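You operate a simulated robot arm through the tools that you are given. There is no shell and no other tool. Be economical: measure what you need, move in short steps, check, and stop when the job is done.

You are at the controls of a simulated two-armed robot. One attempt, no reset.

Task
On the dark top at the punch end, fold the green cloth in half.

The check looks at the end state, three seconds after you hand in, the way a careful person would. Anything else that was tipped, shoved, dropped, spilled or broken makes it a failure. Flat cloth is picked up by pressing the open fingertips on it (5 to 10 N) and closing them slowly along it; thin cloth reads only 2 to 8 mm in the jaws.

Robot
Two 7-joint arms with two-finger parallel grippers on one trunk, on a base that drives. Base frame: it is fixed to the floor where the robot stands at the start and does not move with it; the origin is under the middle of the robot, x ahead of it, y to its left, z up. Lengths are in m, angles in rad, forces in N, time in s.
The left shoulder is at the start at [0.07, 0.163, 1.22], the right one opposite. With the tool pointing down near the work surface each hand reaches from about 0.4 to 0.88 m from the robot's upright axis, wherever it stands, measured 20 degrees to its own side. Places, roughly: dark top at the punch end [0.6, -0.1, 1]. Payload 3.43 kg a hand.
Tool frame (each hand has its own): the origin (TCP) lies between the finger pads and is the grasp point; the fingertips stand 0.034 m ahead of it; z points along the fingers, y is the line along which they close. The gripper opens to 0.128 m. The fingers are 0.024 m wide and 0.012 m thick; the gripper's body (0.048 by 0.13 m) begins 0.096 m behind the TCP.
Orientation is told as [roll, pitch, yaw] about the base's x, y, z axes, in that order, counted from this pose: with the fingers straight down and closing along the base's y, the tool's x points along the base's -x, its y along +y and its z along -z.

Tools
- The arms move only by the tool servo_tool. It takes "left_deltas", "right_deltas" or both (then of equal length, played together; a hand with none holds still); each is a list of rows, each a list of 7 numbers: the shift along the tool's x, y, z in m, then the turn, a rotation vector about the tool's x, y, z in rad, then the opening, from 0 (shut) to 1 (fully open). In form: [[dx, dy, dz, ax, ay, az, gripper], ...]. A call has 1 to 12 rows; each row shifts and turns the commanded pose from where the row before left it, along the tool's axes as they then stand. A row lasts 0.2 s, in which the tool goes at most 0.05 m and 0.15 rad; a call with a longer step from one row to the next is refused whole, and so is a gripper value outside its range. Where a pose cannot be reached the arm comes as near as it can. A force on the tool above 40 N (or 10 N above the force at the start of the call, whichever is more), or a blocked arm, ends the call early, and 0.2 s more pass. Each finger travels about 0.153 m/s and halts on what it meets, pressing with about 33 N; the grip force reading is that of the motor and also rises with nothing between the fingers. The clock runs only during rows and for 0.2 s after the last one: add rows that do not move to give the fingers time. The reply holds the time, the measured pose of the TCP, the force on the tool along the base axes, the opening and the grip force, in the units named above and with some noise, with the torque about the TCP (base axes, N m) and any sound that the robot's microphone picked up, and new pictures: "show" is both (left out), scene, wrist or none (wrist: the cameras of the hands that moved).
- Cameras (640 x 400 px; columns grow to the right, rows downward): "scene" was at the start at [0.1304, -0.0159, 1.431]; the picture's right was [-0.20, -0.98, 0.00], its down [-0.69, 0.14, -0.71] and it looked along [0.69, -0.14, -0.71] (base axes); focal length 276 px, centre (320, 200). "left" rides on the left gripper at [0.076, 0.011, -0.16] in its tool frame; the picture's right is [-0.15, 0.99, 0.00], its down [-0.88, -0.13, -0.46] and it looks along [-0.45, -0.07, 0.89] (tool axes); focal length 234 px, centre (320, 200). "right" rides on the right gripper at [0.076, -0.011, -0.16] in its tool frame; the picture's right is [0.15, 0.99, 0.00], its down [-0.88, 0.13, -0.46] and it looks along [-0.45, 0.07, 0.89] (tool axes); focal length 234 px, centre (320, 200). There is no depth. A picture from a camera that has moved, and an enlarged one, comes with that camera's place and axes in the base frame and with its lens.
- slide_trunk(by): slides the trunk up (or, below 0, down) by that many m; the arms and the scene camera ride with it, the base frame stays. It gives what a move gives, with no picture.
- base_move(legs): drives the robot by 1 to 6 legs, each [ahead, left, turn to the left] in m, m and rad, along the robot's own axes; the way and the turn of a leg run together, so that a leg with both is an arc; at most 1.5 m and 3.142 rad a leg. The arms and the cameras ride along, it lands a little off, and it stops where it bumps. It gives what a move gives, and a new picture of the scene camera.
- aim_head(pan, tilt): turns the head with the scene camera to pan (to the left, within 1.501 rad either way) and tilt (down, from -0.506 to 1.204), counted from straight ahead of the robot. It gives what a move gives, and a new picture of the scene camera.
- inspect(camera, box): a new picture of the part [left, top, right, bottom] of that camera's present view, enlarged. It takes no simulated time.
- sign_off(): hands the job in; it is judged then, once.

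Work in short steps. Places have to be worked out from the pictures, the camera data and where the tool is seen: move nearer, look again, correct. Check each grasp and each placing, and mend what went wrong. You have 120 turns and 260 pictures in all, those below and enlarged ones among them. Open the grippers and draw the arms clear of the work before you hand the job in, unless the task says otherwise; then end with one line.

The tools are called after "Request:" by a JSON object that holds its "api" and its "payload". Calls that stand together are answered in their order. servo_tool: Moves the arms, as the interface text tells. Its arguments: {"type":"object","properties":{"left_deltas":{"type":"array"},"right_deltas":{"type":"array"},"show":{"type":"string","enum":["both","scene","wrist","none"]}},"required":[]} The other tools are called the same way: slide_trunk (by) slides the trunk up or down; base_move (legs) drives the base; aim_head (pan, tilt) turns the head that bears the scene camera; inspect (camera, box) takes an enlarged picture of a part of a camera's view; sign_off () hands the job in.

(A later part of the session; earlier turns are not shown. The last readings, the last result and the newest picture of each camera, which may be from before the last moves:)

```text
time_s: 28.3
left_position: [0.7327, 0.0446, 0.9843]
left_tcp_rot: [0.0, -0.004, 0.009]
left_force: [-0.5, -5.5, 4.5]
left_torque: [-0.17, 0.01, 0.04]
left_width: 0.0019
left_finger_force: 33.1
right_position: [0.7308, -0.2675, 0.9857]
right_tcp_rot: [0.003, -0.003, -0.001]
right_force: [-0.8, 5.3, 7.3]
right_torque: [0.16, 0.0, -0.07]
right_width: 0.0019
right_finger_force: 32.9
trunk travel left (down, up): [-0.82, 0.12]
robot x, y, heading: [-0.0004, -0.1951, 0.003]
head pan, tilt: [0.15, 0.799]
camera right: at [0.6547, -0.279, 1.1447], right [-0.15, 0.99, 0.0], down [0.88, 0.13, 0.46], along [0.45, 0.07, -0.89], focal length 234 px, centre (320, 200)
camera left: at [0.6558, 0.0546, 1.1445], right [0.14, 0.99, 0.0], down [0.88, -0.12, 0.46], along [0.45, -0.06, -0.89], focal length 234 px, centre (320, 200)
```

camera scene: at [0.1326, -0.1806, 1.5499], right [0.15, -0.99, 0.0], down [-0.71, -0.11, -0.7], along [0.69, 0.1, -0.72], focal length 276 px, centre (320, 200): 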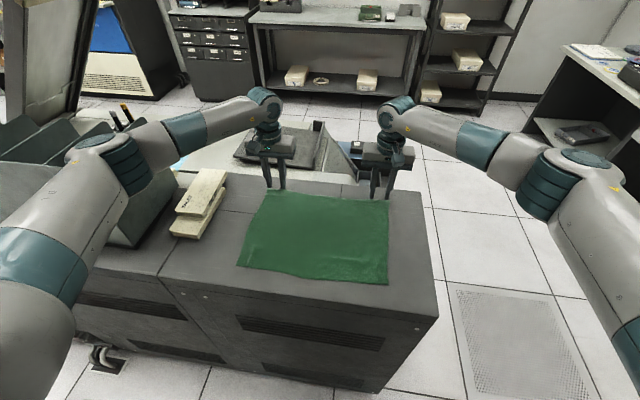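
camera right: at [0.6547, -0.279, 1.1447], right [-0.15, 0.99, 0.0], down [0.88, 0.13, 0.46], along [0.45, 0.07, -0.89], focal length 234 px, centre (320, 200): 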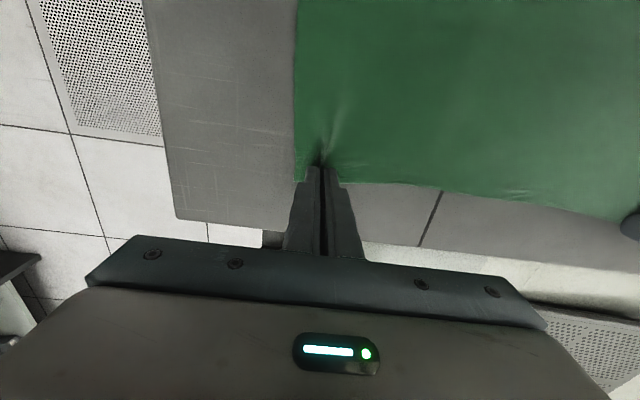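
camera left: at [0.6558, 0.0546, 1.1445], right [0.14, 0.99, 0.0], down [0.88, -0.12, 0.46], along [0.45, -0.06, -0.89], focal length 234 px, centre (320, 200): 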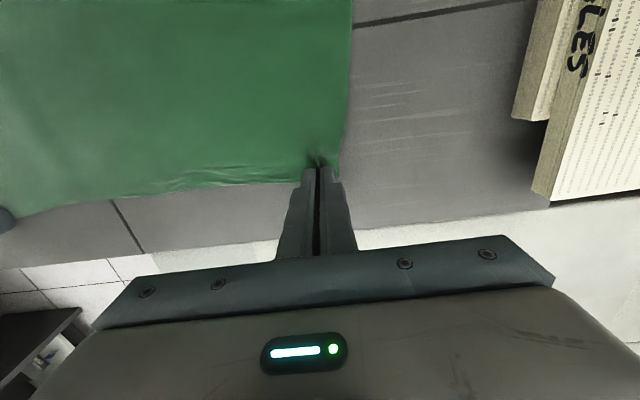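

Cloth is pinched at both corners (1.9 mm, 5 N of tension between hands). Lifting 3 cm and easing each hand inward to relax the edge.

Request:
{"api": "servo_tool", "payload": {"left_deltas": [[0, 0, -0.008, 0, 0, 0, 0], [0, -0.001, -0.011, 0, 0, 0, 0], [0, -0.001, -0.011, 0, 0, 0, 0]], "right_deltas": [[0, 0, -0.008, 0, 0, 0, 0], [0, 0.001, -0.011, 0, 0, 0, 0], [0, 0.001, -0.011, 0, 0, 0, 0]]}}

```text
time_s: 29.1
left_position: [0.733, 0.0413, 1.0144]
left_tcp_rot: [0.0, -0.002, 0.011]
left_force: [-0.3, -2.9, -0.6]
left_torque: [-0.08, -0.05, 0.06]
left_width: 0.0019
left_finger_force: 33.1
right_position: [0.7308, -0.2667, 1.0152]
right_tcp_rot: [-0.001, 0.003, -0.003]
right_force: [0.0, 2.7, 0.1]
right_torque: [0.1, 0.03, -0.06]
right_width: 0.0021
right_finger_force: 33.0
trunk travel left (down, up): [-0.82, 0.12]
robot x, y, heading: [0.0021, -0.1983, -0.002]
head pan, tilt: [0.15, 0.799]
camera scene: at [0.1329, -0.1807, 1.5498], right [0.15, -0.99, 0.0], down [-0.71, -0.11, -0.7], along [0.69, 0.1, -0.72], focal length 276 px, centre (320, 200)
camera right: at [0.6559, -0.2772, 1.1733], right [-0.14, 0.99, 0.0], down [0.88, 0.13, 0.46], along [0.45, 0.07, -0.89], focal length 234 px, centre (320, 200)
camera left: at [0.6568, 0.0533, 1.1734], right [0.14, 0.99, 0.0], down [0.88, -0.12, 0.46], along [0.45, -0.06, -0.89], focal length 234 px, centre (320, 200)
```

scene: 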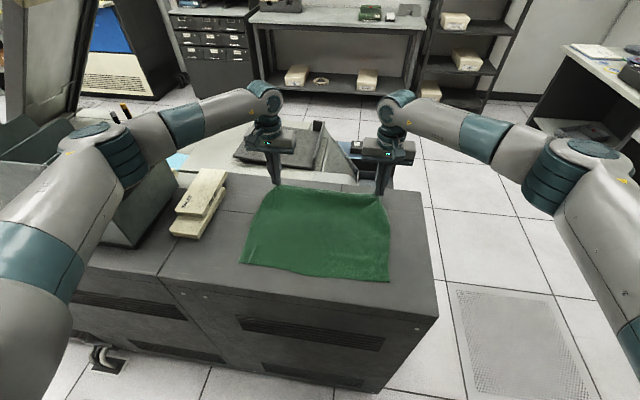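
right: 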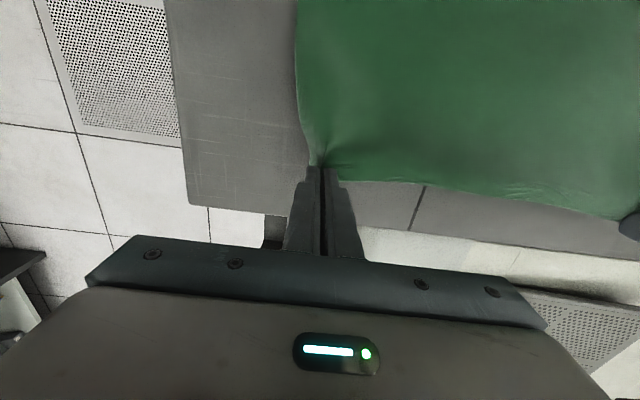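
left: 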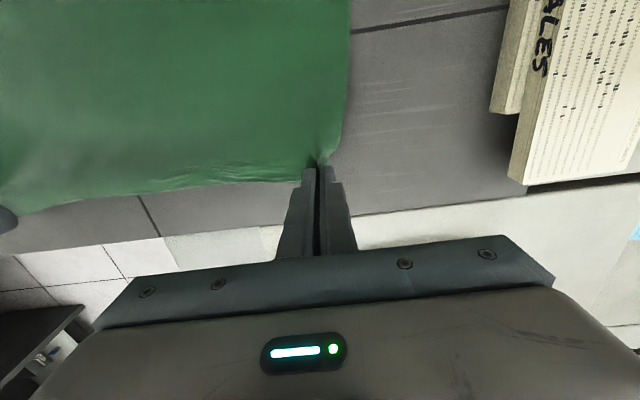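

Both corners are firmly held. Now I'll swing the edge up and back over the fold line at x≈0.60, tilting the hands so the fingers point away from me.

Request:
{"api": "servo_tool", "payload": {"left_deltas": [[0.01, 0, -0.0127, 0, -0.075, 0, 0], [0.009, 0, -0.0134, 0, -0.075, 0, 0], [0.008, 0, -0.0141, 0, -0.075, 0, 0], [0.0095, 0, -0.0123, 0, -0.075, 0, 0], [0.0085, 0, -0.013, 0, -0.075, 0, 0], [0.0075, 0, -0.0136, 0, -0.075, 0, 0], [0.0107, 0, -0.0114, 0, -0.075, 0, 0], [0.0098, 0, -0.0121, 0, -0.075, 0, 0], [0.0089, 0, -0.0129, 0, -0.075, 0, 0], [0.0128, 0, -0.0085, 0, -0.075, 0, 0], [0.0121, 0, -0.0094, 0, -0.075, 0, 0], [0.0114, 0, -0.0103, 0, -0.075, 0, 0]], "right_deltas": [[0.01, 0, -0.0127, 0, -0.075, 0, 0], [0.009, 0, -0.0134, 0, -0.075, 0, 0], [0.008, 0, -0.0141, 0, -0.075, 0, 0], [0.0095, 0, -0.0123, 0, -0.075, 0, 0], [0.0085, 0, -0.013, 0, -0.075, 0, 0], [0.0075, 0, -0.0136, 0, -0.075, 0, 0], [0.0107, 0, -0.0114, 0, -0.075, 0, 0], [0.0098, 0, -0.0121, 0, -0.075, 0, 0], [0.0089, 0, -0.0129, 0, -0.075, 0, 0], [0.0128, 0, -0.0085, 0, -0.075, 0, 0], [0.0121, 0, -0.0094, 0, -0.075, 0, 0], [0.0114, 0, -0.0103, 0, -0.075, 0, 0]]}}

```text
time_s: 31.7
left_position: [0.5779, 0.0411, 1.0942]
left_tcp_rot: [-0.002, -0.904, 0.012]
left_force: [-0.1, -1.7, -0.1]
left_torque: [-0.06, 0.02, -0.01]
left_width: 0.002
left_finger_force: 32.6
right_position: [0.5757, -0.2655, 1.0953]
right_tcp_rot: [0.002, -0.902, -0.004]
right_force: [0.0, 2.5, 0.2]
right_torque: [0.02, 0.0, 0.02]
right_width: 0.0021
right_finger_force: 32.8
trunk travel left (down, up): [-0.82, 0.12]
robot x, y, heading: [0.0079, -0.195, -0.002]
head pan, tilt: [0.15, 0.799]
camera scene: at [0.1319, -0.1801, 1.55], right [0.15, -0.99, 0.0], down [-0.71, -0.11, -0.7], along [0.69, 0.1, -0.72], focal length 276 px, centre (320, 200)
camera right: at [0.4036, -0.2763, 1.1344], right [-0.09, 0.99, -0.11], down [0.19, 0.13, 0.97], along [0.98, 0.07, -0.2], focal length 234 px, centre (320, 200)
camera left: at [0.4043, 0.0511, 1.134], right [0.08, 0.99, 0.11], down [0.19, -0.13, 0.97], along [0.98, -0.06, -0.2], focal length 234 px, centre (320, 200)
```

scene: 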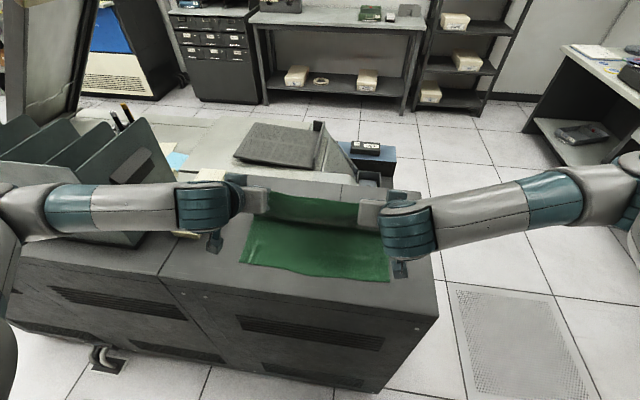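
right: 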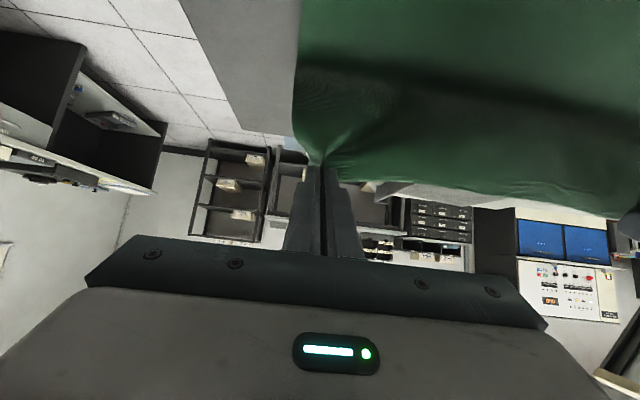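
left: 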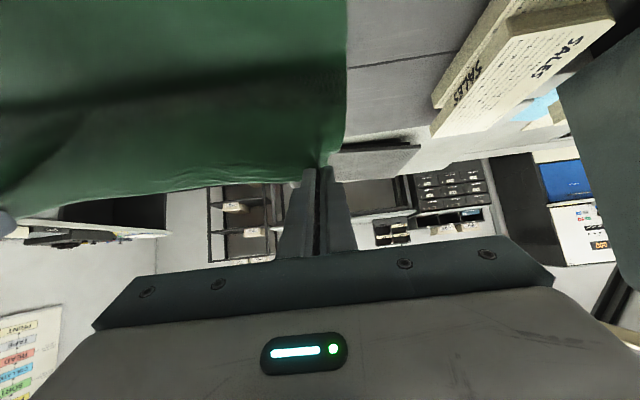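

The fold is forming well, and the bottom half hasn't moved. Now I'm driving straight back 0.125 m to carry the edge over the near edge while keeping the arms extended.

Request:
{"api": "base_move", "payload": {"legs": [[-0.125, 0, 0]]}}

```text
time_s: 33.0
left_position: [0.4526, 0.0402, 1.0934]
left_tcp_rot: [-0.002, -0.9, 0.01]
left_force: [1.3, -1.7, -0.5]
left_torque: [-0.07, 0.0, -0.04]
left_width: 0.0017
left_finger_force: 33.0
right_position: [0.4517, -0.2656, 1.0931]
right_tcp_rot: [0.001, -0.9, -0.003]
right_force: [-0.4, 1.4, 0.5]
right_torque: [0.04, 0.0, 0.05]
right_width: 0.0021
right_finger_force: 33.0
trunk travel left (down, up): [-0.82, 0.12]
robot x, y, heading: [-0.1237, -0.193, -0.002]
head pan, tilt: [0.15, 0.799]
camera scene: at [0.0081, -0.1805, 1.5496], right [0.15, -0.99, 0.0], down [-0.71, -0.11, -0.7], along [0.69, 0.1, -0.72], focal length 276 px, centre (320, 200)
```

scene: 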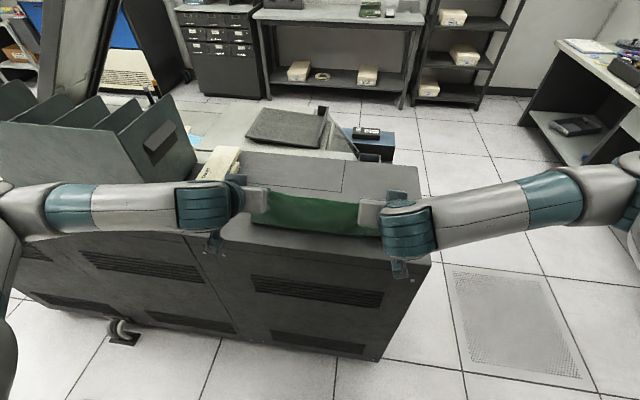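

Hands now hold the edge about 12 cm above the near edge. I'm lowering most of the way while tilting further.

Request:
{"api": "servo_tool", "payload": {"left_deltas": [[0.0109, 0, 0.0073, 0, -0.05, 0, 0], [0.0112, 0, 0.0068, 0, -0.05, 0, 0], [0.0116, 0, 0.0062, 0, -0.05, 0, 0], [0.0119, 0, 0.0056, 0, -0.05, 0, 0], [0.0121, 0, 0.005, 0, -0.05, 0, 0], [0.0124, 0, 0.0044, 0, -0.05, 0, 0], [0.0126, 0, 0.0038, 0, -0.05, 0, 0]], "right_deltas": [[0.0109, 0, 0.0073, 0, -0.05, 0, 0], [0.0112, 0, 0.0068, 0, -0.05, 0, 0], [0.0116, 0, 0.0062, 0, -0.05, 0, 0], [0.0119, 0, 0.0056, 0, -0.05, 0, 0], [0.0121, 0, 0.005, 0, -0.05, 0, 0], [0.0124, 0, 0.0044, 0, -0.05, 0, 0], [0.0126, 0, 0.0038, 0, -0.05, 0, 0]]}}

```text
time_s: 34.6
left_position: [0.4515, 0.0414, 1.0871]
left_tcp_rot: [-0.001, -0.927, 0.012]
left_force: [-0.3, -0.3, -0.8]
left_torque: [0.0, 0.02, 0.03]
left_width: 0.0021
left_finger_force: 32.9
left hand out of reach, approached as far as the arm can: row 1, 2, 3, 4, 5, 6, 7
right_position: [0.4382, -0.2451, 1.0176]
right_tcp_rot: [-0.007, -1.246, -0.006]
right_force: [-0.2, -0.2, 0.6]
right_torque: [-0.02, 0.01, 0.02]
right_width: 0.0023
right_finger_force: 32.9
right hand out of reach, approached as far as the arm can: row 6, 7
trunk travel left (down, up): [-0.82, 0.12]
robot x, y, heading: [-0.1228, -0.1925, -0.002]
head pan, tilt: [0.15, 0.799]
camera scene: at [0.0069, -0.1796, 1.5498], right [0.15, -0.99, 0.0], down [-0.71, -0.11, -0.7], along [0.69, 0.1, -0.72], focal length 276 px, centre (320, 200)
camera right: at [0.2643, -0.2542, 0.9961], right [-0.04, 0.99, -0.14], down [-0.15, 0.13, 0.98], along [0.99, 0.06, 0.14], focal length 234 px, centre (320, 200)
camera left: at [0.2781, 0.0515, 1.1226], right [0.08, 0.99, 0.12], down [0.17, -0.13, 0.98], along [0.98, -0.06, -0.17], focal length 234 px, centre (320, 200)
```

scene: 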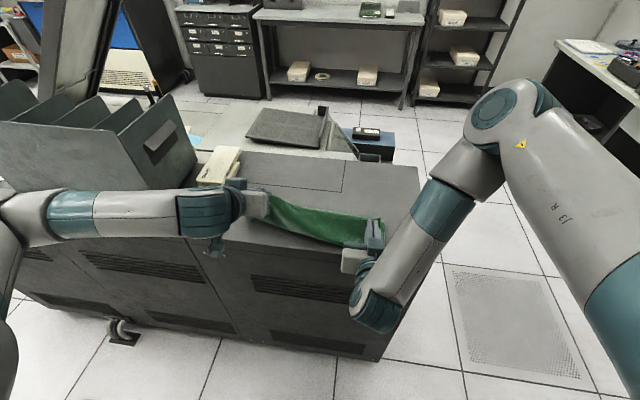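
right: 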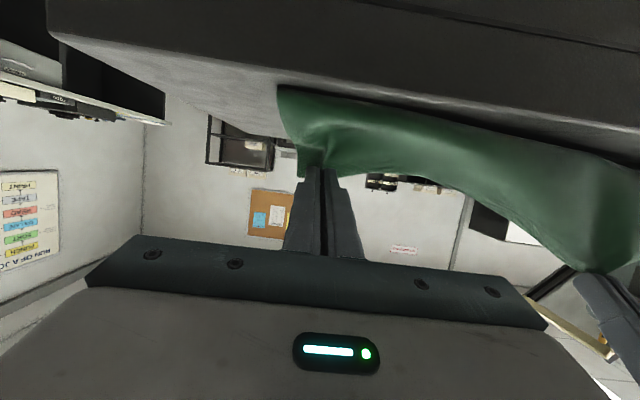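
left: 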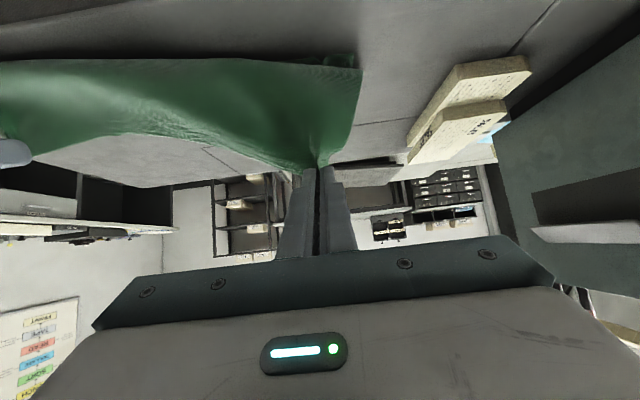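

The left arm is at a limit at this tilt, and the right drifted inward. I'll probe how the commanded pose stands with a tiny right-hand raise and no left motion.

Request:
{"api": "servo_tool", "payload": {"left_deltas": [[0, 0, 0, 0, 0, 0, 0]], "right_deltas": [[-0.0098, 0, -0.0015, 0, 0.046, 0, 0]], "show": "none"}}

```text
time_s: 35.0
left_position: [0.4509, 0.0408, 1.0882]
left_tcp_rot: [-0.003, -0.927, 0.012]
left_force: [0.5, -0.4, 0.3]
left_torque: [0.01, 0.0, 0.02]
left_width: 0.0019
left_finger_force: 33.5
right_position: [0.4413, -0.2443, 1.0269]
right_tcp_rot: [0.005, -1.205, -0.006]
right_force: [1.1, -0.2, 0.1]
right_torque: [0.0, 0.0, -0.04]
right_width: 0.0022
right_finger_force: 32.7
trunk travel left (down, up): [-0.82, 0.12]
robot x, y, heading: [-0.1218, -0.1911, -0.001]
head pan, tilt: [0.15, 0.799]
```

The commanded pose follows the reached pose, so I'm raising the right hand to match the left (z≈1.087, tilt ≈0.93, y −0.265).

Request:
{"api": "servo_tool", "payload": {"right_deltas": [[-0.0099, -0.0035, -0.0018, 0, 0.046, 0, 0], [-0.0098, -0.0035, -0.0023, 0, 0.046, 0, 0], [-0.0097, -0.0035, -0.0028, 0, 0.046, 0, 0], [-0.0095, -0.0035, -0.0033, 0, 0.046, 0, 0], [-0.0093, -0.0035, -0.0038, 0, 0.046, 0, 0], [-0.0092, -0.0035, -0.0041, 0, 0.046, 0, 0]]}}

```text
time_s: 36.4
left_position: [0.45, 0.0389, 1.0883]
left_tcp_rot: [0.0, -0.927, 0.011]
left_force: [0.3, -1.1, -0.7]
left_torque: [-0.03, -0.01, -0.03]
left_width: 0.0019
left_finger_force: 33.4
right_position: [0.4506, -0.266, 1.0865]
right_tcp_rot: [0.003, -0.926, -0.005]
right_force: [-0.4, 1.3, -1.1]
right_torque: [0.0, -0.04, 0.06]
right_width: 0.0019
right_finger_force: 33.5
trunk travel left (down, up): [-0.82, 0.12]
robot x, y, heading: [-0.1214, -0.1923, 0.003]
head pan, tilt: [0.15, 0.799]
camera scene: at [0.0062, -0.1811, 1.5498], right [0.15, -0.99, 0.0], down [-0.71, -0.11, -0.7], along [0.69, 0.1, -0.72], focal length 276 px, centre (320, 200)
camera right: at [0.2784, -0.2768, 1.121], right [-0.09, 0.99, -0.12], down [0.16, 0.13, 0.98], along [0.98, 0.07, -0.17], focal length 234 px, centre (320, 200)
```

scene: 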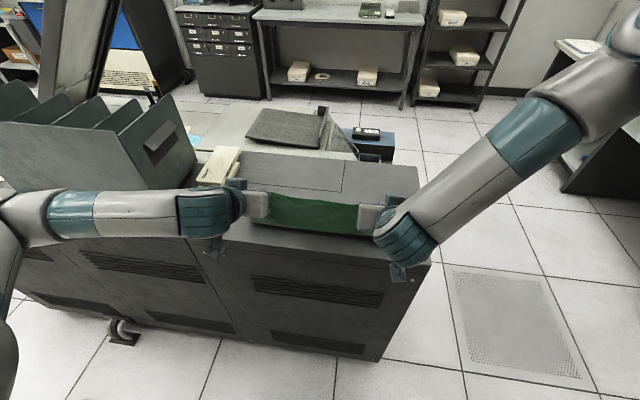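
right: 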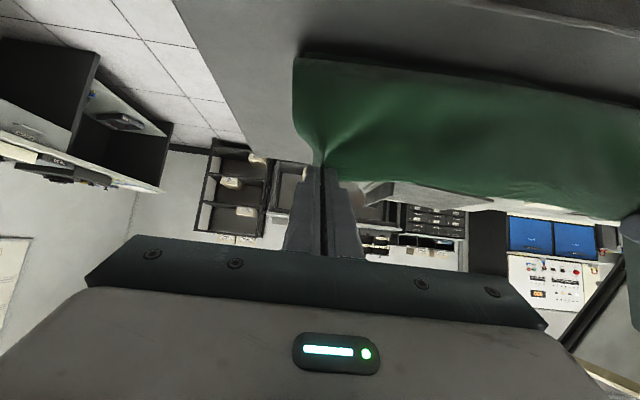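

The hands are level again. Now I'm lowering the whole trunk 8.5 cm, keeping the arm posture.

Request:
{"api": "slide_trunk", "payload": {"by": -0.085}}

Request:
{"api": "servo_tool", "payload": {"left_deltas": [[0, 0, 0, 0, 0, 0, 0]], "right_deltas": [[0, 0, 0, 0, 0, 0, 0]]}}

```text
time_s: 37.6
left_position: [0.4505, 0.04, 1.0036]
left_tcp_rot: [-0.001, -0.926, 0.01]
left_force: [0.4, -0.9, 1.0]
left_torque: [-0.08, 0.0, -0.02]
left_width: 0.002
left_finger_force: 33.5
right_position: [0.4506, -0.2661, 1.0001]
right_tcp_rot: [0.003, -0.927, -0.004]
right_force: [0.0, 0.7, 0.1]
right_torque: [0.03, 0.02, 0.08]
right_width: 0.0021
right_finger_force: 32.7
trunk travel left (down, up): [-0.735, 0.205]
robot x, y, heading: [-0.1235, -0.1927, -0.0]
head pan, tilt: [0.15, 0.799]
```

```text
time_s: 38.0
left_position: [0.4507, 0.0409, 1.0033]
left_tcp_rot: [-0.001, -0.928, 0.009]
left_force: [-0.1, -2.0, -0.3]
left_torque: [-0.06, -0.02, -0.05]
left_width: 0.0018
left_finger_force: 32.4
right_position: [0.4513, -0.2653, 0.9995]
right_tcp_rot: [0.003, -0.927, -0.003]
right_force: [0.3, 1.4, -0.4]
right_torque: [0.06, 0.03, 0.04]
right_width: 0.0019
right_finger_force: 32.4
trunk travel left (down, up): [-0.735, 0.205]
robot x, y, heading: [-0.1248, -0.1969, -0.001]
head pan, tilt: [0.15, 0.799]
camera scene: at [0.0067, -0.1805, 1.4648], right [0.15, -0.99, 0.0], down [-0.71, -0.11, -0.7], along [0.69, 0.1, -0.72], focal length 276 px, centre (320, 200)
camera right: at [0.2788, -0.2763, 1.0357], right [-0.09, 0.99, -0.12], down [0.16, 0.13, 0.98], along [0.98, 0.06, -0.17], focal length 234 px, centre (320, 200)
camera left: at [0.2778, 0.0508, 1.0378], right [0.08, 0.99, 0.12], down [0.17, -0.13, 0.98], along [0.98, -0.06, -0.17], focal length 234 px, centre (320, 200)
```

scene: 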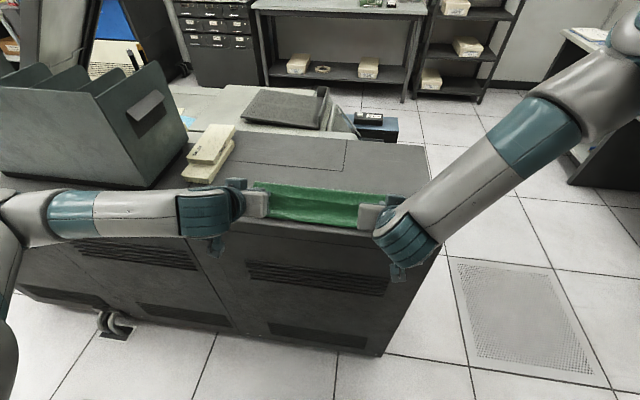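
right: 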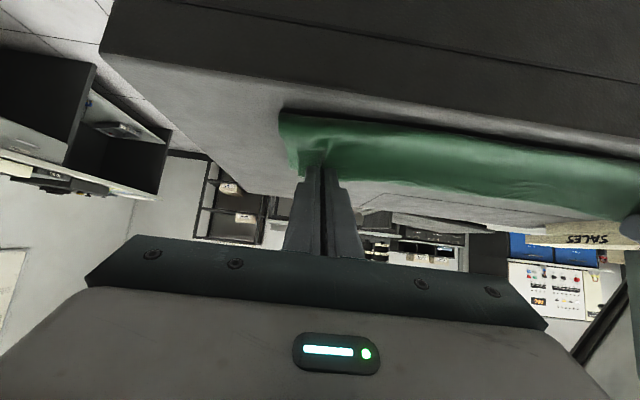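
left: 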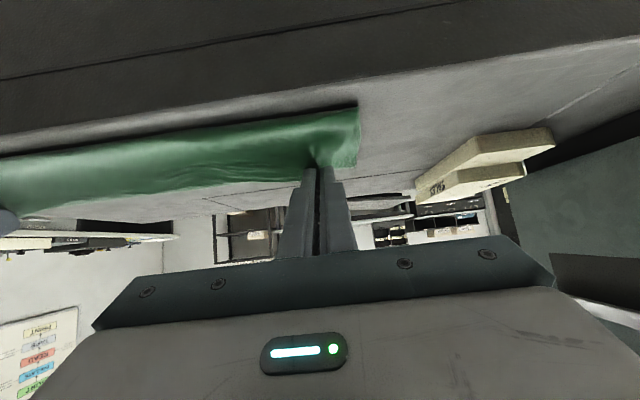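

The hands are low, but the near edge of the bottom layer seems to have slid toward the table edge (x≈0.43). I'm inspecting closer before placing.

Request:
{"api": "inspect", "payload": {"camera": "scene", "box": [220, 160, 420, 285]}}

Request:
{"api": "inspect", "payload": {"camera": "left", "box": [160, 60, 480, 260]}}

Request:
{"api": "inspect", "payload": {"camera": "right", "box": [160, 60, 480, 260]}}

```text
3.20 times, centred on (320, 222) of scene
camera zoom: at [0.0067, -0.1805, 1.4648], right [0.15, -0.99, 0.0], down [-0.71, -0.11, -0.7], along [0.69, 0.1, -0.72], focal length 885 px, centre (320, 128)
```

zoom: 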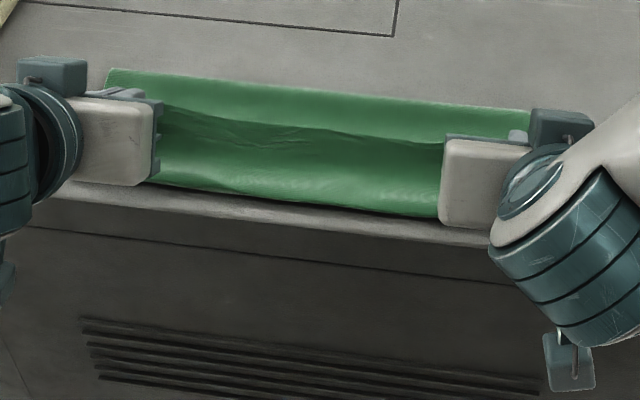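

```text
2.00 times, centred on (320, 160) of left
camera zoom: at [0.2778, 0.0508, 1.0378], right [0.08, 0.99, 0.12], down [0.17, -0.13, 0.98], along [0.98, -0.06, -0.17], focal length 468 px, centre (320, 280)
```

zoom: 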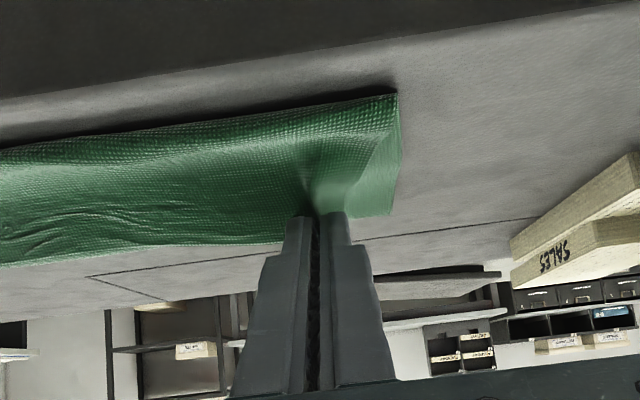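

```text
2.00 times, centred on (320, 160) of right
camera zoom: at [0.2788, -0.2763, 1.0357], right [-0.09, 0.99, -0.12], down [0.16, 0.13, 0.98], along [0.98, 0.06, -0.17], focal length 468 px, centre (320, 280)
```

zoom: 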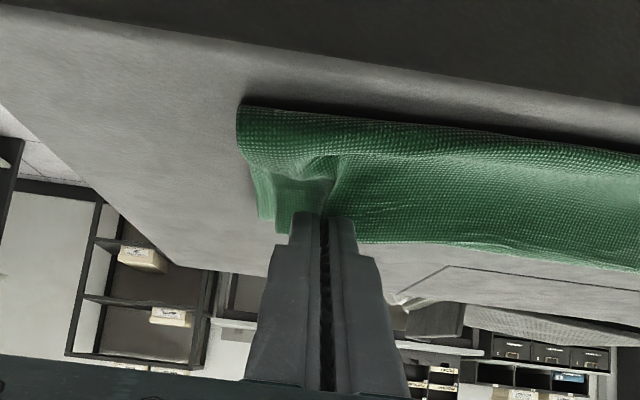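

What I see: the cloth bulges toward me past the fingertips, because I moved back at height and peeled up part of the bottom half (fold now at x≈0.54). I'll go back up and forward to re-lay the bottom, then come down along a proper arc around x=0.60.

Request:
{"api": "servo_tool", "payload": {"left_deltas": [[-0.017, 0, -0.0127, 0, 0, 0, 0], [-0.017, 0, -0.0127, 0, 0, 0, 0], [-0.017, 0, -0.0127, 0, 0, 0, 0], [-0.017, 0, -0.0127, 0, 0, 0, 0], [-0.012, 0, 0.016, 0, 0, 0, 0], [-0.012, 0, 0.016, 0, 0, 0, 0], [-0.012, 0, 0.016, 0, 0, 0, 0], [-0.012, 0, 0.016, 0, 0, 0, 0], [-0.012, 0, 0.016, 0, 0, 0, 0], [-0.012, 0, 0.016, 0, 0, 0, 0]], "right_deltas": [[-0.0177, 0, -0.0132, 0, 0, 0, 0], [-0.0177, 0, -0.0132, 0, 0, 0, 0], [-0.0177, 0, -0.0132, 0, 0, 0, 0], [-0.0177, 0, -0.0132, 0, 0, 0, 0], [-0.012, 0, 0.016, 0, 0, 0, 0], [-0.012, 0, 0.016, 0, 0, 0, 0], [-0.012, 0, 0.016, 0, 0, 0, 0], [-0.012, 0, 0.016, 0, 0, 0, 0], [-0.012, 0, 0.016, 0, 0, 0, 0], [-0.012, 0, 0.016, 0, 0, 0, 0]]}}

```text
time_s: 40.2
left_position: [0.572, 0.0417, 1.0874]
left_tcp_rot: [-0.002, -0.925, 0.01]
left_force: [0.2, -2.1, -0.6]
left_torque: [-0.04, 0.0, -0.05]
left_width: 0.0019
left_finger_force: 33.3
right_position: [0.5729, -0.2666, 1.0878]
right_tcp_rot: [0.002, -0.926, -0.003]
right_force: [0.0, 2.2, -0.1]
right_torque: [0.1, 0.02, 0.06]
right_width: 0.0019
right_finger_force: 33.2
trunk travel left (down, up): [-0.735, 0.205]
robot x, y, heading: [-0.1259, -0.1985, -0.004]
head pan, tilt: [0.15, 0.799]
camera scene: at [0.0079, -0.1809, 1.4647], right [0.15, -0.99, 0.0], down [-0.71, -0.11, -0.7], along [0.69, 0.1, -0.72], focal length 276 px, centre (320, 200)
camera right: at [0.3998, -0.277, 1.1232], right [-0.09, 0.99, -0.12], down [0.16, 0.13, 0.98], along [0.98, 0.07, -0.17], focal length 234 px, centre (320, 200)
camera left: at [0.3989, 0.0514, 1.122], right [0.08, 0.99, 0.12], down [0.17, -0.13, 0.98], along [0.98, -0.06, -0.17], focal length 234 px, centre (320, 200)
```

scene: 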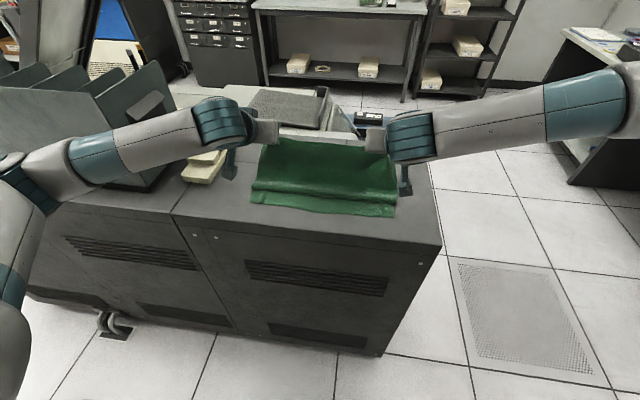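
right: 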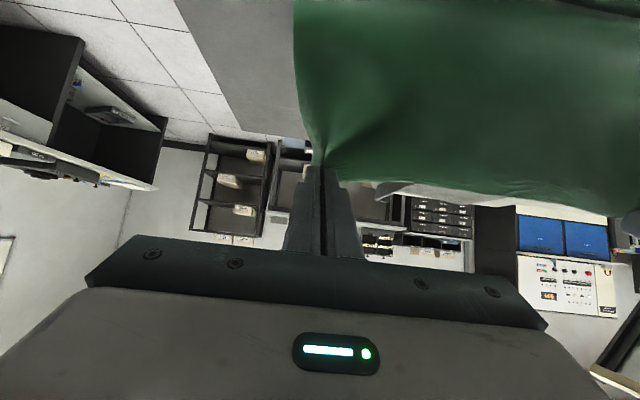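
left: 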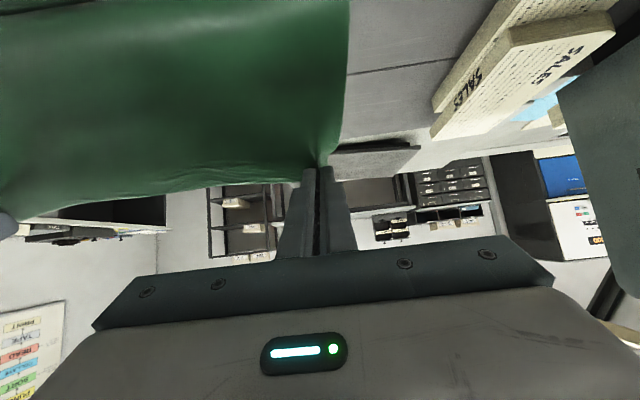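

The bottom half is back in place (near edge at x≈0.465). I'll try for more hand tilt here, where the arms are more extended, since more tilt means less curl at the edge.

Request:
{"api": "servo_tool", "payload": {"left_deltas": [[0, 0, 0, 0, -0.075, 0, 0], [0, 0, 0, 0, -0.075, 0, 0], [0, 0, 0, 0, -0.075, 0, 0], [0, 0, 0, 0, -0.075, 0, 0], [0, 0, 0, 0, -0.075, 0, 0], [0, 0, 0, 0, -0.075, 0, 0]], "right_deltas": [[0, 0, 0, 0, -0.075, 0, 0], [0, 0, 0, 0, -0.075, 0, 0], [0, 0, 0, 0, -0.075, 0, 0], [0, 0, 0, 0, -0.075, 0, 0], [0, 0, 0, 0, -0.075, 0, 0], [0, 0, 0, 0, -0.075, 0, 0]], "show": "scene"}}

```text
time_s: 41.6
left_position: [0.5713, 0.0528, 1.0932]
left_tcp_rot: [-0.005, -1.141, 0.005]
left_force: [1.3, -11.9, 0.4]
left_torque: [-0.29, -0.02, -0.34]
left_width: 0.0017
left_finger_force: 33.0
left hand out of reach, approached as far as the arm can: row 4, 5, 6
right_position: [0.5717, -0.2631, 1.09]
right_tcp_rot: [0.004, -1.381, -0.004]
right_force: [0.1, 11.6, -0.1]
right_torque: [0.21, -0.03, 0.38]
right_width: 0.0023
right_finger_force: 33.0
trunk travel left (down, up): [-0.735, 0.205]
robot x, y, heading: [-0.1291, -0.1934, -0.0]
head pan, tilt: [0.15, 0.799]
camera scene: at [0.0067, -0.1782, 1.4647], right [0.15, -0.99, 0.0], down [-0.71, -0.11, -0.7], along [0.69, 0.1, -0.72], focal length 276 px, centre (320, 200)
```

scene: 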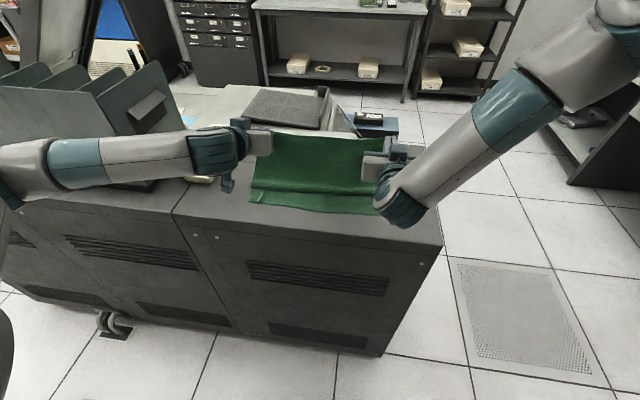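

Left reached 1.14 rad but drifted 1 cm outward, tensioning the edge (12 N). I'm relaxing that with a small inward shift.

Request:
{"api": "servo_tool", "payload": {"left_deltas": [[0, -0.005, 0, 0, 0, 0, 0], [0, -0.005, 0, 0, 0, 0, 0], [0, 0, 0, 0, 0, 0, 0]], "show": "wrist"}}

```text
time_s: 42.4
left_position: [0.5719, 0.0439, 1.0911]
left_tcp_rot: [0.002, -1.141, 0.004]
left_force: [-0.3, -4.0, 0.3]
left_torque: [-0.08, 0.02, -0.1]
left_width: 0.0021
left_finger_force: 33.2
right_position: [0.5711, -0.2652, 1.0894]
right_tcp_rot: [0.008, -1.38, -0.01]
right_force: [-0.8, 5.4, -0.3]
right_torque: [0.06, -0.01, 0.12]
right_width: 0.0023
right_finger_force: 32.8
trunk travel left (down, up): [-0.735, 0.205]
robot x, y, heading: [-0.1254, -0.196, 0.003]
head pan, tilt: [0.15, 0.799]
camera left: at [0.3953, 0.0547, 1.0903], right [0.06, 0.99, 0.13], down [-0.05, -0.13, 0.99], along [1.0, -0.06, 0.04], focal length 234 px, centre (320, 200)
```

left: 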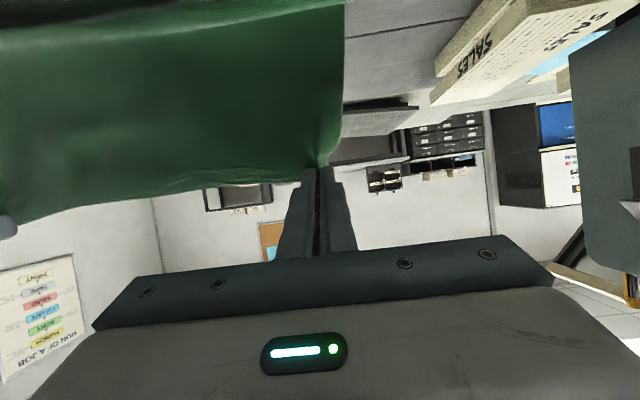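

Good tilt now (1.14 and 1.38 rad). I'll descend around the fold line with the arm posture fixed, alternating small trunk-down and base-back steps.

Request:
{"api": "slide_trunk", "payload": {"by": -0.012}}

Request:
{"api": "base_move", "payload": {"legs": [[-0.045, 0, 0]]}}

Request:
{"api": "slide_trunk", "payload": {"by": -0.025}}

Request:
{"api": "base_move", "payload": {"legs": [[-0.03, 0, 0]]}}

```text
time_s: 43.0
left_position: [0.5722, 0.0441, 1.0808]
left_tcp_rot: [0.001, -1.141, 0.002]
left_force: [-0.5, -4.8, 0.2]
left_torque: [-0.07, 0.01, -0.11]
left_width: 0.0018
left_finger_force: 32.9
right_position: [0.5704, -0.2665, 1.0776]
right_tcp_rot: [0.006, -1.375, -0.01]
right_force: [-0.5, 4.7, -0.8]
right_torque: [0.05, -0.02, 0.13]
right_width: 0.0019
right_finger_force: 32.8
trunk travel left (down, up): [-0.723, 0.217]
robot x, y, heading: [-0.1234, -0.1907, -0.003]
head pan, tilt: [0.15, 0.799]
```

```text
time_s: 43.9
left_position: [0.5299, 0.044, 1.0794]
left_tcp_rot: [0.002, -1.137, 0.003]
left_force: [0.4, -4.0, 0.0]
left_torque: [-0.12, -0.02, -0.09]
left_width: 0.002
left_finger_force: 33.2
right_position: [0.5294, -0.2658, 1.0743]
right_tcp_rot: [0.005, -1.373, -0.008]
right_force: [0.3, 3.9, 0.2]
right_torque: [0.02, 0.0, 0.14]
right_width: 0.0017
right_finger_force: 33.4
trunk travel left (down, up): [-0.723, 0.217]
robot x, y, heading: [-0.172, -0.1916, 0.004]
head pan, tilt: [0.15, 0.799]
camera scene: at [-0.034, -0.1804, 1.4522], right [0.15, -0.99, 0.0], down [-0.71, -0.11, -0.69], along [0.69, 0.1, -0.72], focal length 276 px, centre (320, 200)
```

scene: 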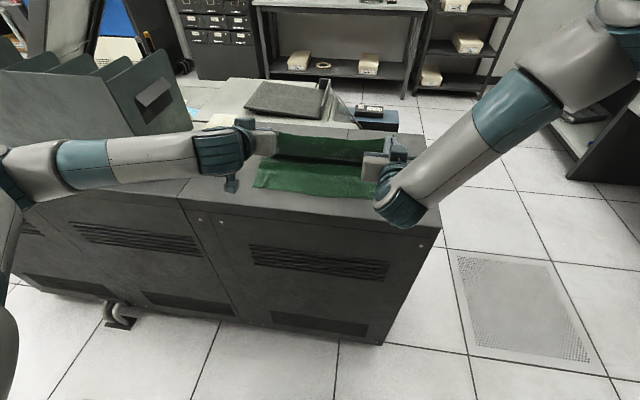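

```text
time_s: 44.6
left_position: [0.5254, 0.0432, 1.0578]
left_tcp_rot: [0.001, -1.144, 0.005]
left_force: [-0.5, -2.5, 0.1]
left_torque: [-0.08, 0.02, -0.09]
left_width: 0.0016
left_finger_force: 32.7
right_position: [0.5251, -0.2657, 1.0531]
right_tcp_rot: [0.008, -1.379, -0.01]
right_force: [-0.7, 3.9, -0.4]
right_torque: [0.04, 0.02, 0.15]
right_width: 0.0019
right_finger_force: 33.4
trunk travel left (down, up): [-0.698, 0.242]
robot x, y, heading: [-0.1681, -0.1899, 0.002]
head pan, tilt: [0.15, 0.799]
```

```text
time_s: 45.4
left_position: [0.5021, 0.0436, 1.0531]
left_tcp_rot: [0.002, -1.14, 0.003]
left_force: [0.8, -2.8, 0.0]
left_torque: [-0.09, 0.01, -0.11]
left_width: 0.002
left_finger_force: 33.5
right_position: [0.5004, -0.2646, 1.0486]
right_tcp_rot: [0.003, -1.372, -0.006]
right_force: [0.1, 3.5, -0.7]
right_torque: [0.04, -0.03, 0.12]
right_width: 0.0021
right_finger_force: 33.4
trunk travel left (down, up): [-0.698, 0.242]
robot x, y, heading: [-0.1953, -0.1925, -0.004]
head pan, tilt: [0.15, 0.799]
camera scene: at [-0.0627, -0.1803, 1.4272], right [0.15, -0.99, 0.0], down [-0.71, -0.11, -0.69], along [0.69, 0.1, -0.72], focal length 276 px, centre (320, 200)
```

scene: 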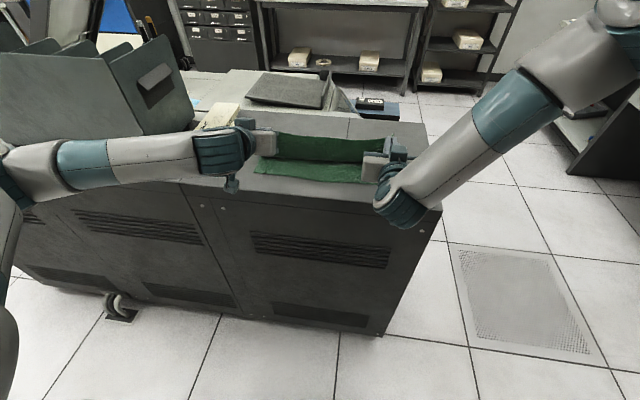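

Going as planned: tips are at (0.533, +0.088) and the bottom is still flat. Continuing down.

Request:
{"api": "slide_trunk", "payload": {"by": -0.035}}

Request:
{"api": "base_move", "payload": {"legs": [[-0.025, 0, 0]]}}

Request:
{"api": "slide_trunk", "payload": {"by": -0.02}}

Request:
{"api": "inspect", "payload": {"camera": "scene", "box": [220, 90, 420, 215]}}

Request:
{"api": "inspect", "payload": {"camera": "left", "box": [0, 0, 640, 400]}}

Request:
{"api": "inspect", "payload": {"camera": "right", "box": [0, 0, 640, 400]}}

```text
time_s: 46.2
left_position: [0.4968, 0.0437, 1.0222]
left_tcp_rot: [0.001, -1.143, 0.002]
left_force: [-0.6, -3.6, 0.6]
left_torque: [-0.08, -0.01, -0.08]
left_width: 0.0018
left_finger_force: 32.9
right_position: [0.4975, -0.2665, 1.0179]
right_tcp_rot: [0.006, -1.379, -0.009]
right_force: [0.1, 3.2, 0.1]
right_torque: [0.02, -0.04, 0.13]
right_width: 0.0021
right_finger_force: 33.2
trunk travel left (down, up): [-0.663, 0.277]
robot x, y, heading: [-0.1991, -0.1925, 0.0]
head pan, tilt: [0.15, 0.799]
```

```text
time_s: 47.0
left_position: [0.4771, 0.0422, 1.0191]
left_tcp_rot: [0.0, -1.139, 0.002]
left_force: [0.3, -3.2, 0.9]
left_torque: [-0.08, 0.0, -0.1]
left_width: 0.0017
left_finger_force: 33.3
right_position: [0.4776, -0.2655, 1.0153]
right_tcp_rot: [0.002, -1.376, -0.006]
right_force: [0.9, 4.0, 0.0]
right_torque: [0.04, -0.02, 0.11]
right_width: 0.002
right_finger_force: 33.3
trunk travel left (down, up): [-0.663, 0.277]
robot x, y, heading: [-0.2213, -0.1922, -0.001]
head pan, tilt: [0.15, 0.799]
camera scene: at [-0.0882, -0.1803, 1.3924], right [0.15, -0.99, 0.0], down [-0.71, -0.11, -0.7], along [0.69, 0.1, -0.72], focal length 276 px, centre (320, 200)
```

scene: 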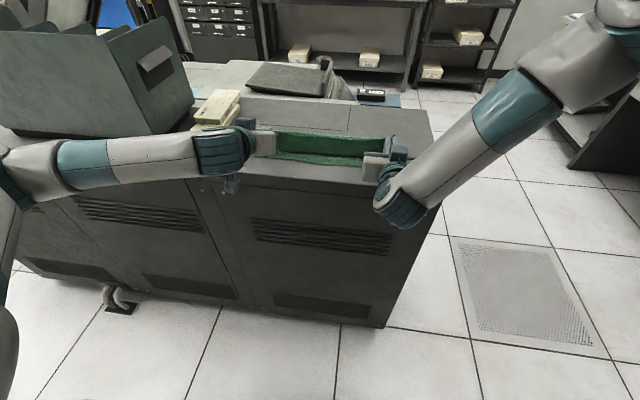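

```text
time_s: 47.7
left_position: [0.4728, 0.0418, 1.0016]
left_tcp_rot: [0.002, -1.143, 0.002]
left_force: [0.3, -3.0, -0.6]
left_torque: [-0.09, 0.03, -0.08]
left_width: 0.0021
left_finger_force: 33.1
right_position: [0.4733, -0.2655, 0.9977]
right_tcp_rot: [0.007, -1.38, -0.008]
right_force: [-1.4, 3.5, -0.8]
right_torque: [0.09, 0.01, 0.1]
right_width: 0.0021
right_finger_force: 32.9
trunk travel left (down, up): [-0.643, 0.297]
robot x, y, heading: [-0.2258, -0.1948, -0.0]
head pan, tilt: [0.15, 0.799]
```

```text
3.20 times, centred on (320, 152) of scene
camera zoom: at [-0.0928, -0.1806, 1.373], right [0.15, -0.99, 0.0], down [-0.71, -0.11, -0.7], along [0.69, 0.1, -0.72], focal length 885 px, centre (320, 352)
```

zoom: 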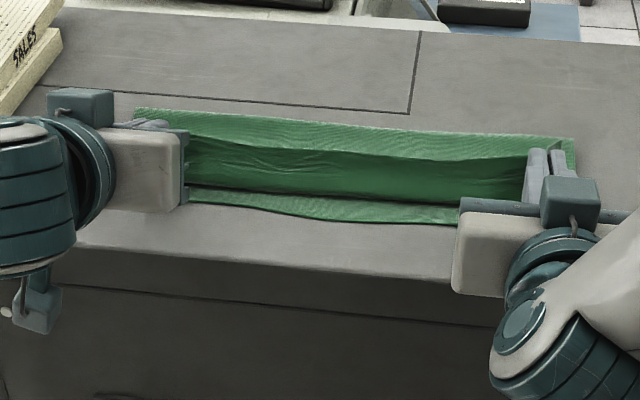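

```text
1.00 times, centred on (320, 200) of left (not enlarged: the box is as wide or as high as the picture)
camera zoom: at [0.2966, 0.054, 0.9986], right [0.06, 0.99, 0.13], down [-0.05, -0.13, 0.99], along [1.0, -0.06, 0.04], focal length 234 px, centre (320, 200)
```

zoom: 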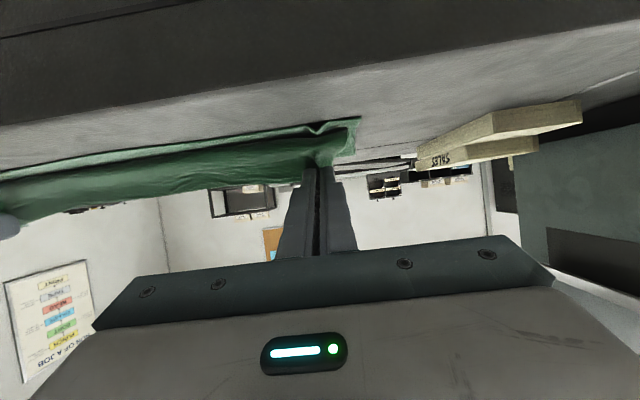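

```text
1.00 times, centred on (320, 200) of right (not enlarged: the box is as wide or as high as the picture)
camera zoom: at [0.3021, -0.2764, 0.9533], right [-0.03, 0.99, -0.14], down [-0.28, 0.13, 0.95], along [0.96, 0.06, 0.27], focal length 234 px, centre (320, 200)
```

zoom: 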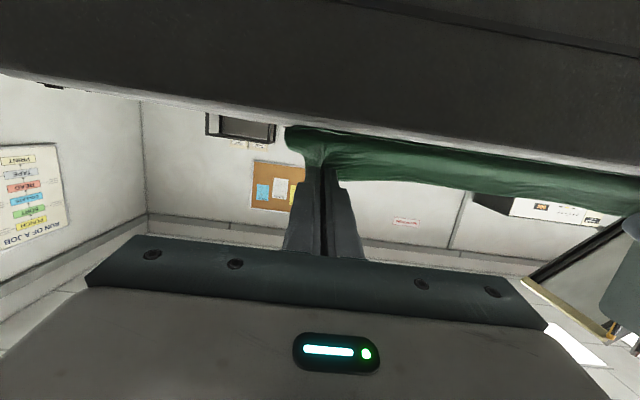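

Much better: the bottom's near edge is visible in front and the top layer comes over cleanly. Last bit: back 2 cm and down 2 cm.

Request:
{"api": "slide_trunk", "payload": {"by": -0.01}}

Request:
{"api": "base_move", "payload": {"legs": [[-0.02, 0, 0]]}}

Request:
{"api": "slide_trunk", "payload": {"by": -0.01}}

Request:
{"api": "inspect", "payload": {"camera": "scene", "box": [220, 90, 420, 215]}}

Request:
{"api": "inspect", "payload": {"camera": "left", "box": [160, 60, 480, 260]}}

```text
time_s: 48.3
left_position: [0.474, 0.0439, 0.9904]
left_tcp_rot: [0.002, -1.14, 0.003]
left_force: [0.4, -3.8, -0.5]
left_torque: [-0.06, -0.02, -0.09]
left_width: 0.0018
left_finger_force: 33.3
right_position: [0.4717, -0.2667, 0.9863]
right_tcp_rot: [0.006, -1.377, -0.008]
right_force: [-0.1, 3.6, -0.2]
right_torque: [0.07, 0.04, 0.12]
right_width: 0.0021
right_finger_force: 32.7
trunk travel left (down, up): [-0.633, 0.307]
robot x, y, heading: [-0.2253, -0.1922, 0.002]
head pan, tilt: [0.15, 0.799]
```

```text
time_s: 49.1
left_position: [0.4564, 0.0429, 0.9891]
left_tcp_rot: [0.002, -1.141, 0.002]
left_force: [-0.1, -2.2, -0.3]
left_torque: [-0.07, -0.01, -0.07]
left_width: 0.0018
left_finger_force: 32.7
right_position: [0.4562, -0.2665, 0.9867]
right_tcp_rot: [0.003, -1.376, -0.008]
right_force: [1.3, 3.4, -0.8]
right_torque: [0.06, 0.0, 0.14]
right_width: 0.0023
right_finger_force: 32.4
trunk travel left (down, up): [-0.633, 0.307]
robot x, y, heading: [-0.2415, -0.1948, 0.001]
head pan, tilt: [0.15, 0.799]
camera scene: at [-0.1085, -0.1804, 1.3625], right [0.15, -0.99, 0.0], down [-0.71, -0.11, -0.7], along [0.69, 0.1, -0.72], focal length 276 px, centre (320, 200)
```

scene: 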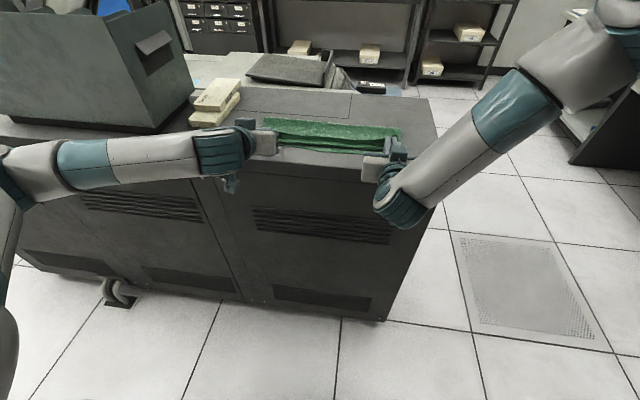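

```text
time_s: 49.7
left_position: [0.4542, 0.0415, 0.9813]
left_tcp_rot: [0.002, -1.144, 0.002]
left_force: [0.2, -3.8, 0.2]
left_torque: [-0.1, -0.02, -0.1]
left_width: 0.0019
left_finger_force: 32.5
right_position: [0.4541, -0.2658, 0.9772]
right_tcp_rot: [0.006, -1.377, -0.009]
right_force: [-0.7, 3.6, 0.7]
right_torque: [0.04, 0.0, 0.11]
right_width: 0.0021
right_finger_force: 32.9
trunk travel left (down, up): [-0.623, 0.317]
robot x, y, heading: [-0.239, -0.1864, -0.001]
head pan, tilt: [0.15, 0.799]
```

```text
3.20 times, centred on (320, 152) of scene
camera zoom: at [-0.1114, -0.1805, 1.3529], right [0.15, -0.99, 0.0], down [-0.71, -0.11, -0.7], along [0.69, 0.1, -0.72], focal length 885 px, centre (320, 352)
```

zoom: 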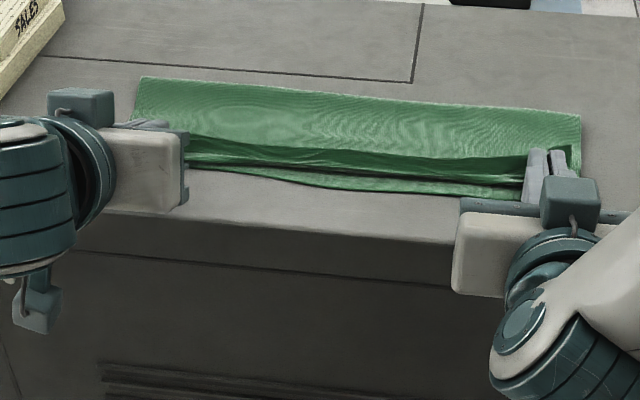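

```text
2.00 times, centred on (320, 160) of left
camera zoom: at [0.278, 0.0538, 0.9783], right [0.06, 0.99, 0.13], down [-0.05, -0.13, 0.99], along [1.0, -0.06, 0.04], focal length 468 px, centre (320, 280)
```

zoom: 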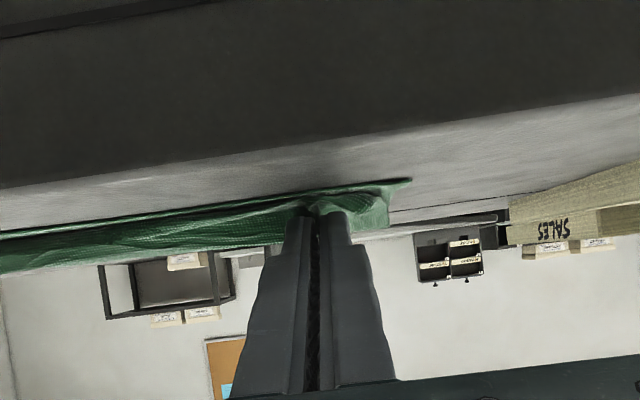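

Nearly flat. The fold line is at about x=0.58, so the top layer would overshoot by roughly 2 cm when it unrolls; I'll push the held edge forward 2 cm while low to move the fold to the middle.

Request:
{"api": "servo_tool", "payload": {"left_deltas": [[-0.0021, 0, 0.0046, 0, 0, 0, 0], [-0.0021, 0, 0.0046, 0, 0, 0, 0], [-0.0021, 0, 0.0046, 0, 0, 0, 0], [-0.0021, 0, 0.0046, 0, 0, 0, 0]], "right_deltas": [[-0.001, 0, 0.0049, 0, 0, 0, 0], [-0.001, 0, 0.0049, 0, 0, 0, 0], [-0.001, 0, 0.0049, 0, 0, 0, 0], [-0.001, 0, 0.0049, 0, 0, 0, 0]], "show": "none"}}

Request:
{"api": "inspect", "payload": {"camera": "scene", "box": [220, 90, 420, 215]}}

Request:
{"api": "inspect", "payload": {"camera": "left", "box": [160, 60, 480, 260]}}

```text
time_s: 50.7
left_position: [0.4761, 0.0424, 0.9807]
left_tcp_rot: [0.005, -1.142, -0.001]
left_force: [-0.3, -3.8, 0.8]
left_torque: [-0.11, -0.02, -0.11]
left_width: 0.0019
left_finger_force: 32.9
right_position: [0.4752, -0.2656, 0.9755]
right_tcp_rot: [0.005, -1.376, -0.009]
right_force: [-0.8, 3.7, -0.4]
right_torque: [0.05, 0.01, 0.13]
right_width: 0.0022
right_finger_force: 32.8
trunk travel left (down, up): [-0.623, 0.317]
robot x, y, heading: [-0.2408, -0.1924, -0.004]
head pan, tilt: [0.15, 0.799]
```

```text
3.20 times, centred on (320, 152) of scene
camera zoom: at [-0.1107, -0.1805, 1.3528], right [0.15, -0.99, 0.0], down [-0.71, -0.11, -0.7], along [0.69, 0.1, -0.72], focal length 885 px, centre (320, 352)
```

zoom: 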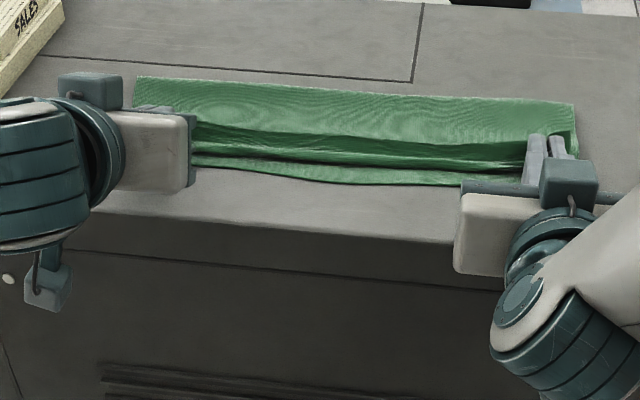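

```text
2.00 times, centred on (320, 160) of left
camera zoom: at [0.2984, 0.0542, 0.9782], right [0.06, 0.99, 0.13], down [-0.05, -0.13, 0.99], along [1.0, -0.06, 0.04], focal length 468 px, centre (320, 280)
```

zoom: 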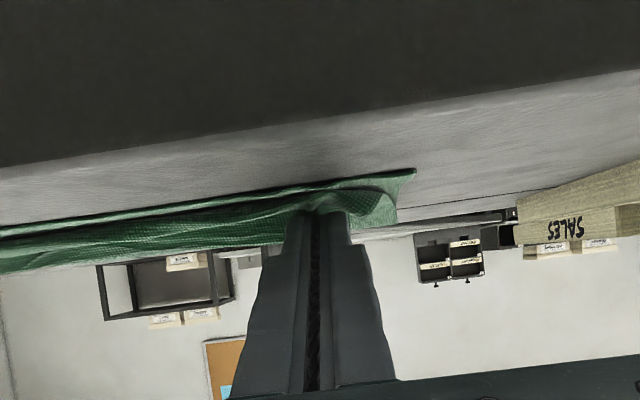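

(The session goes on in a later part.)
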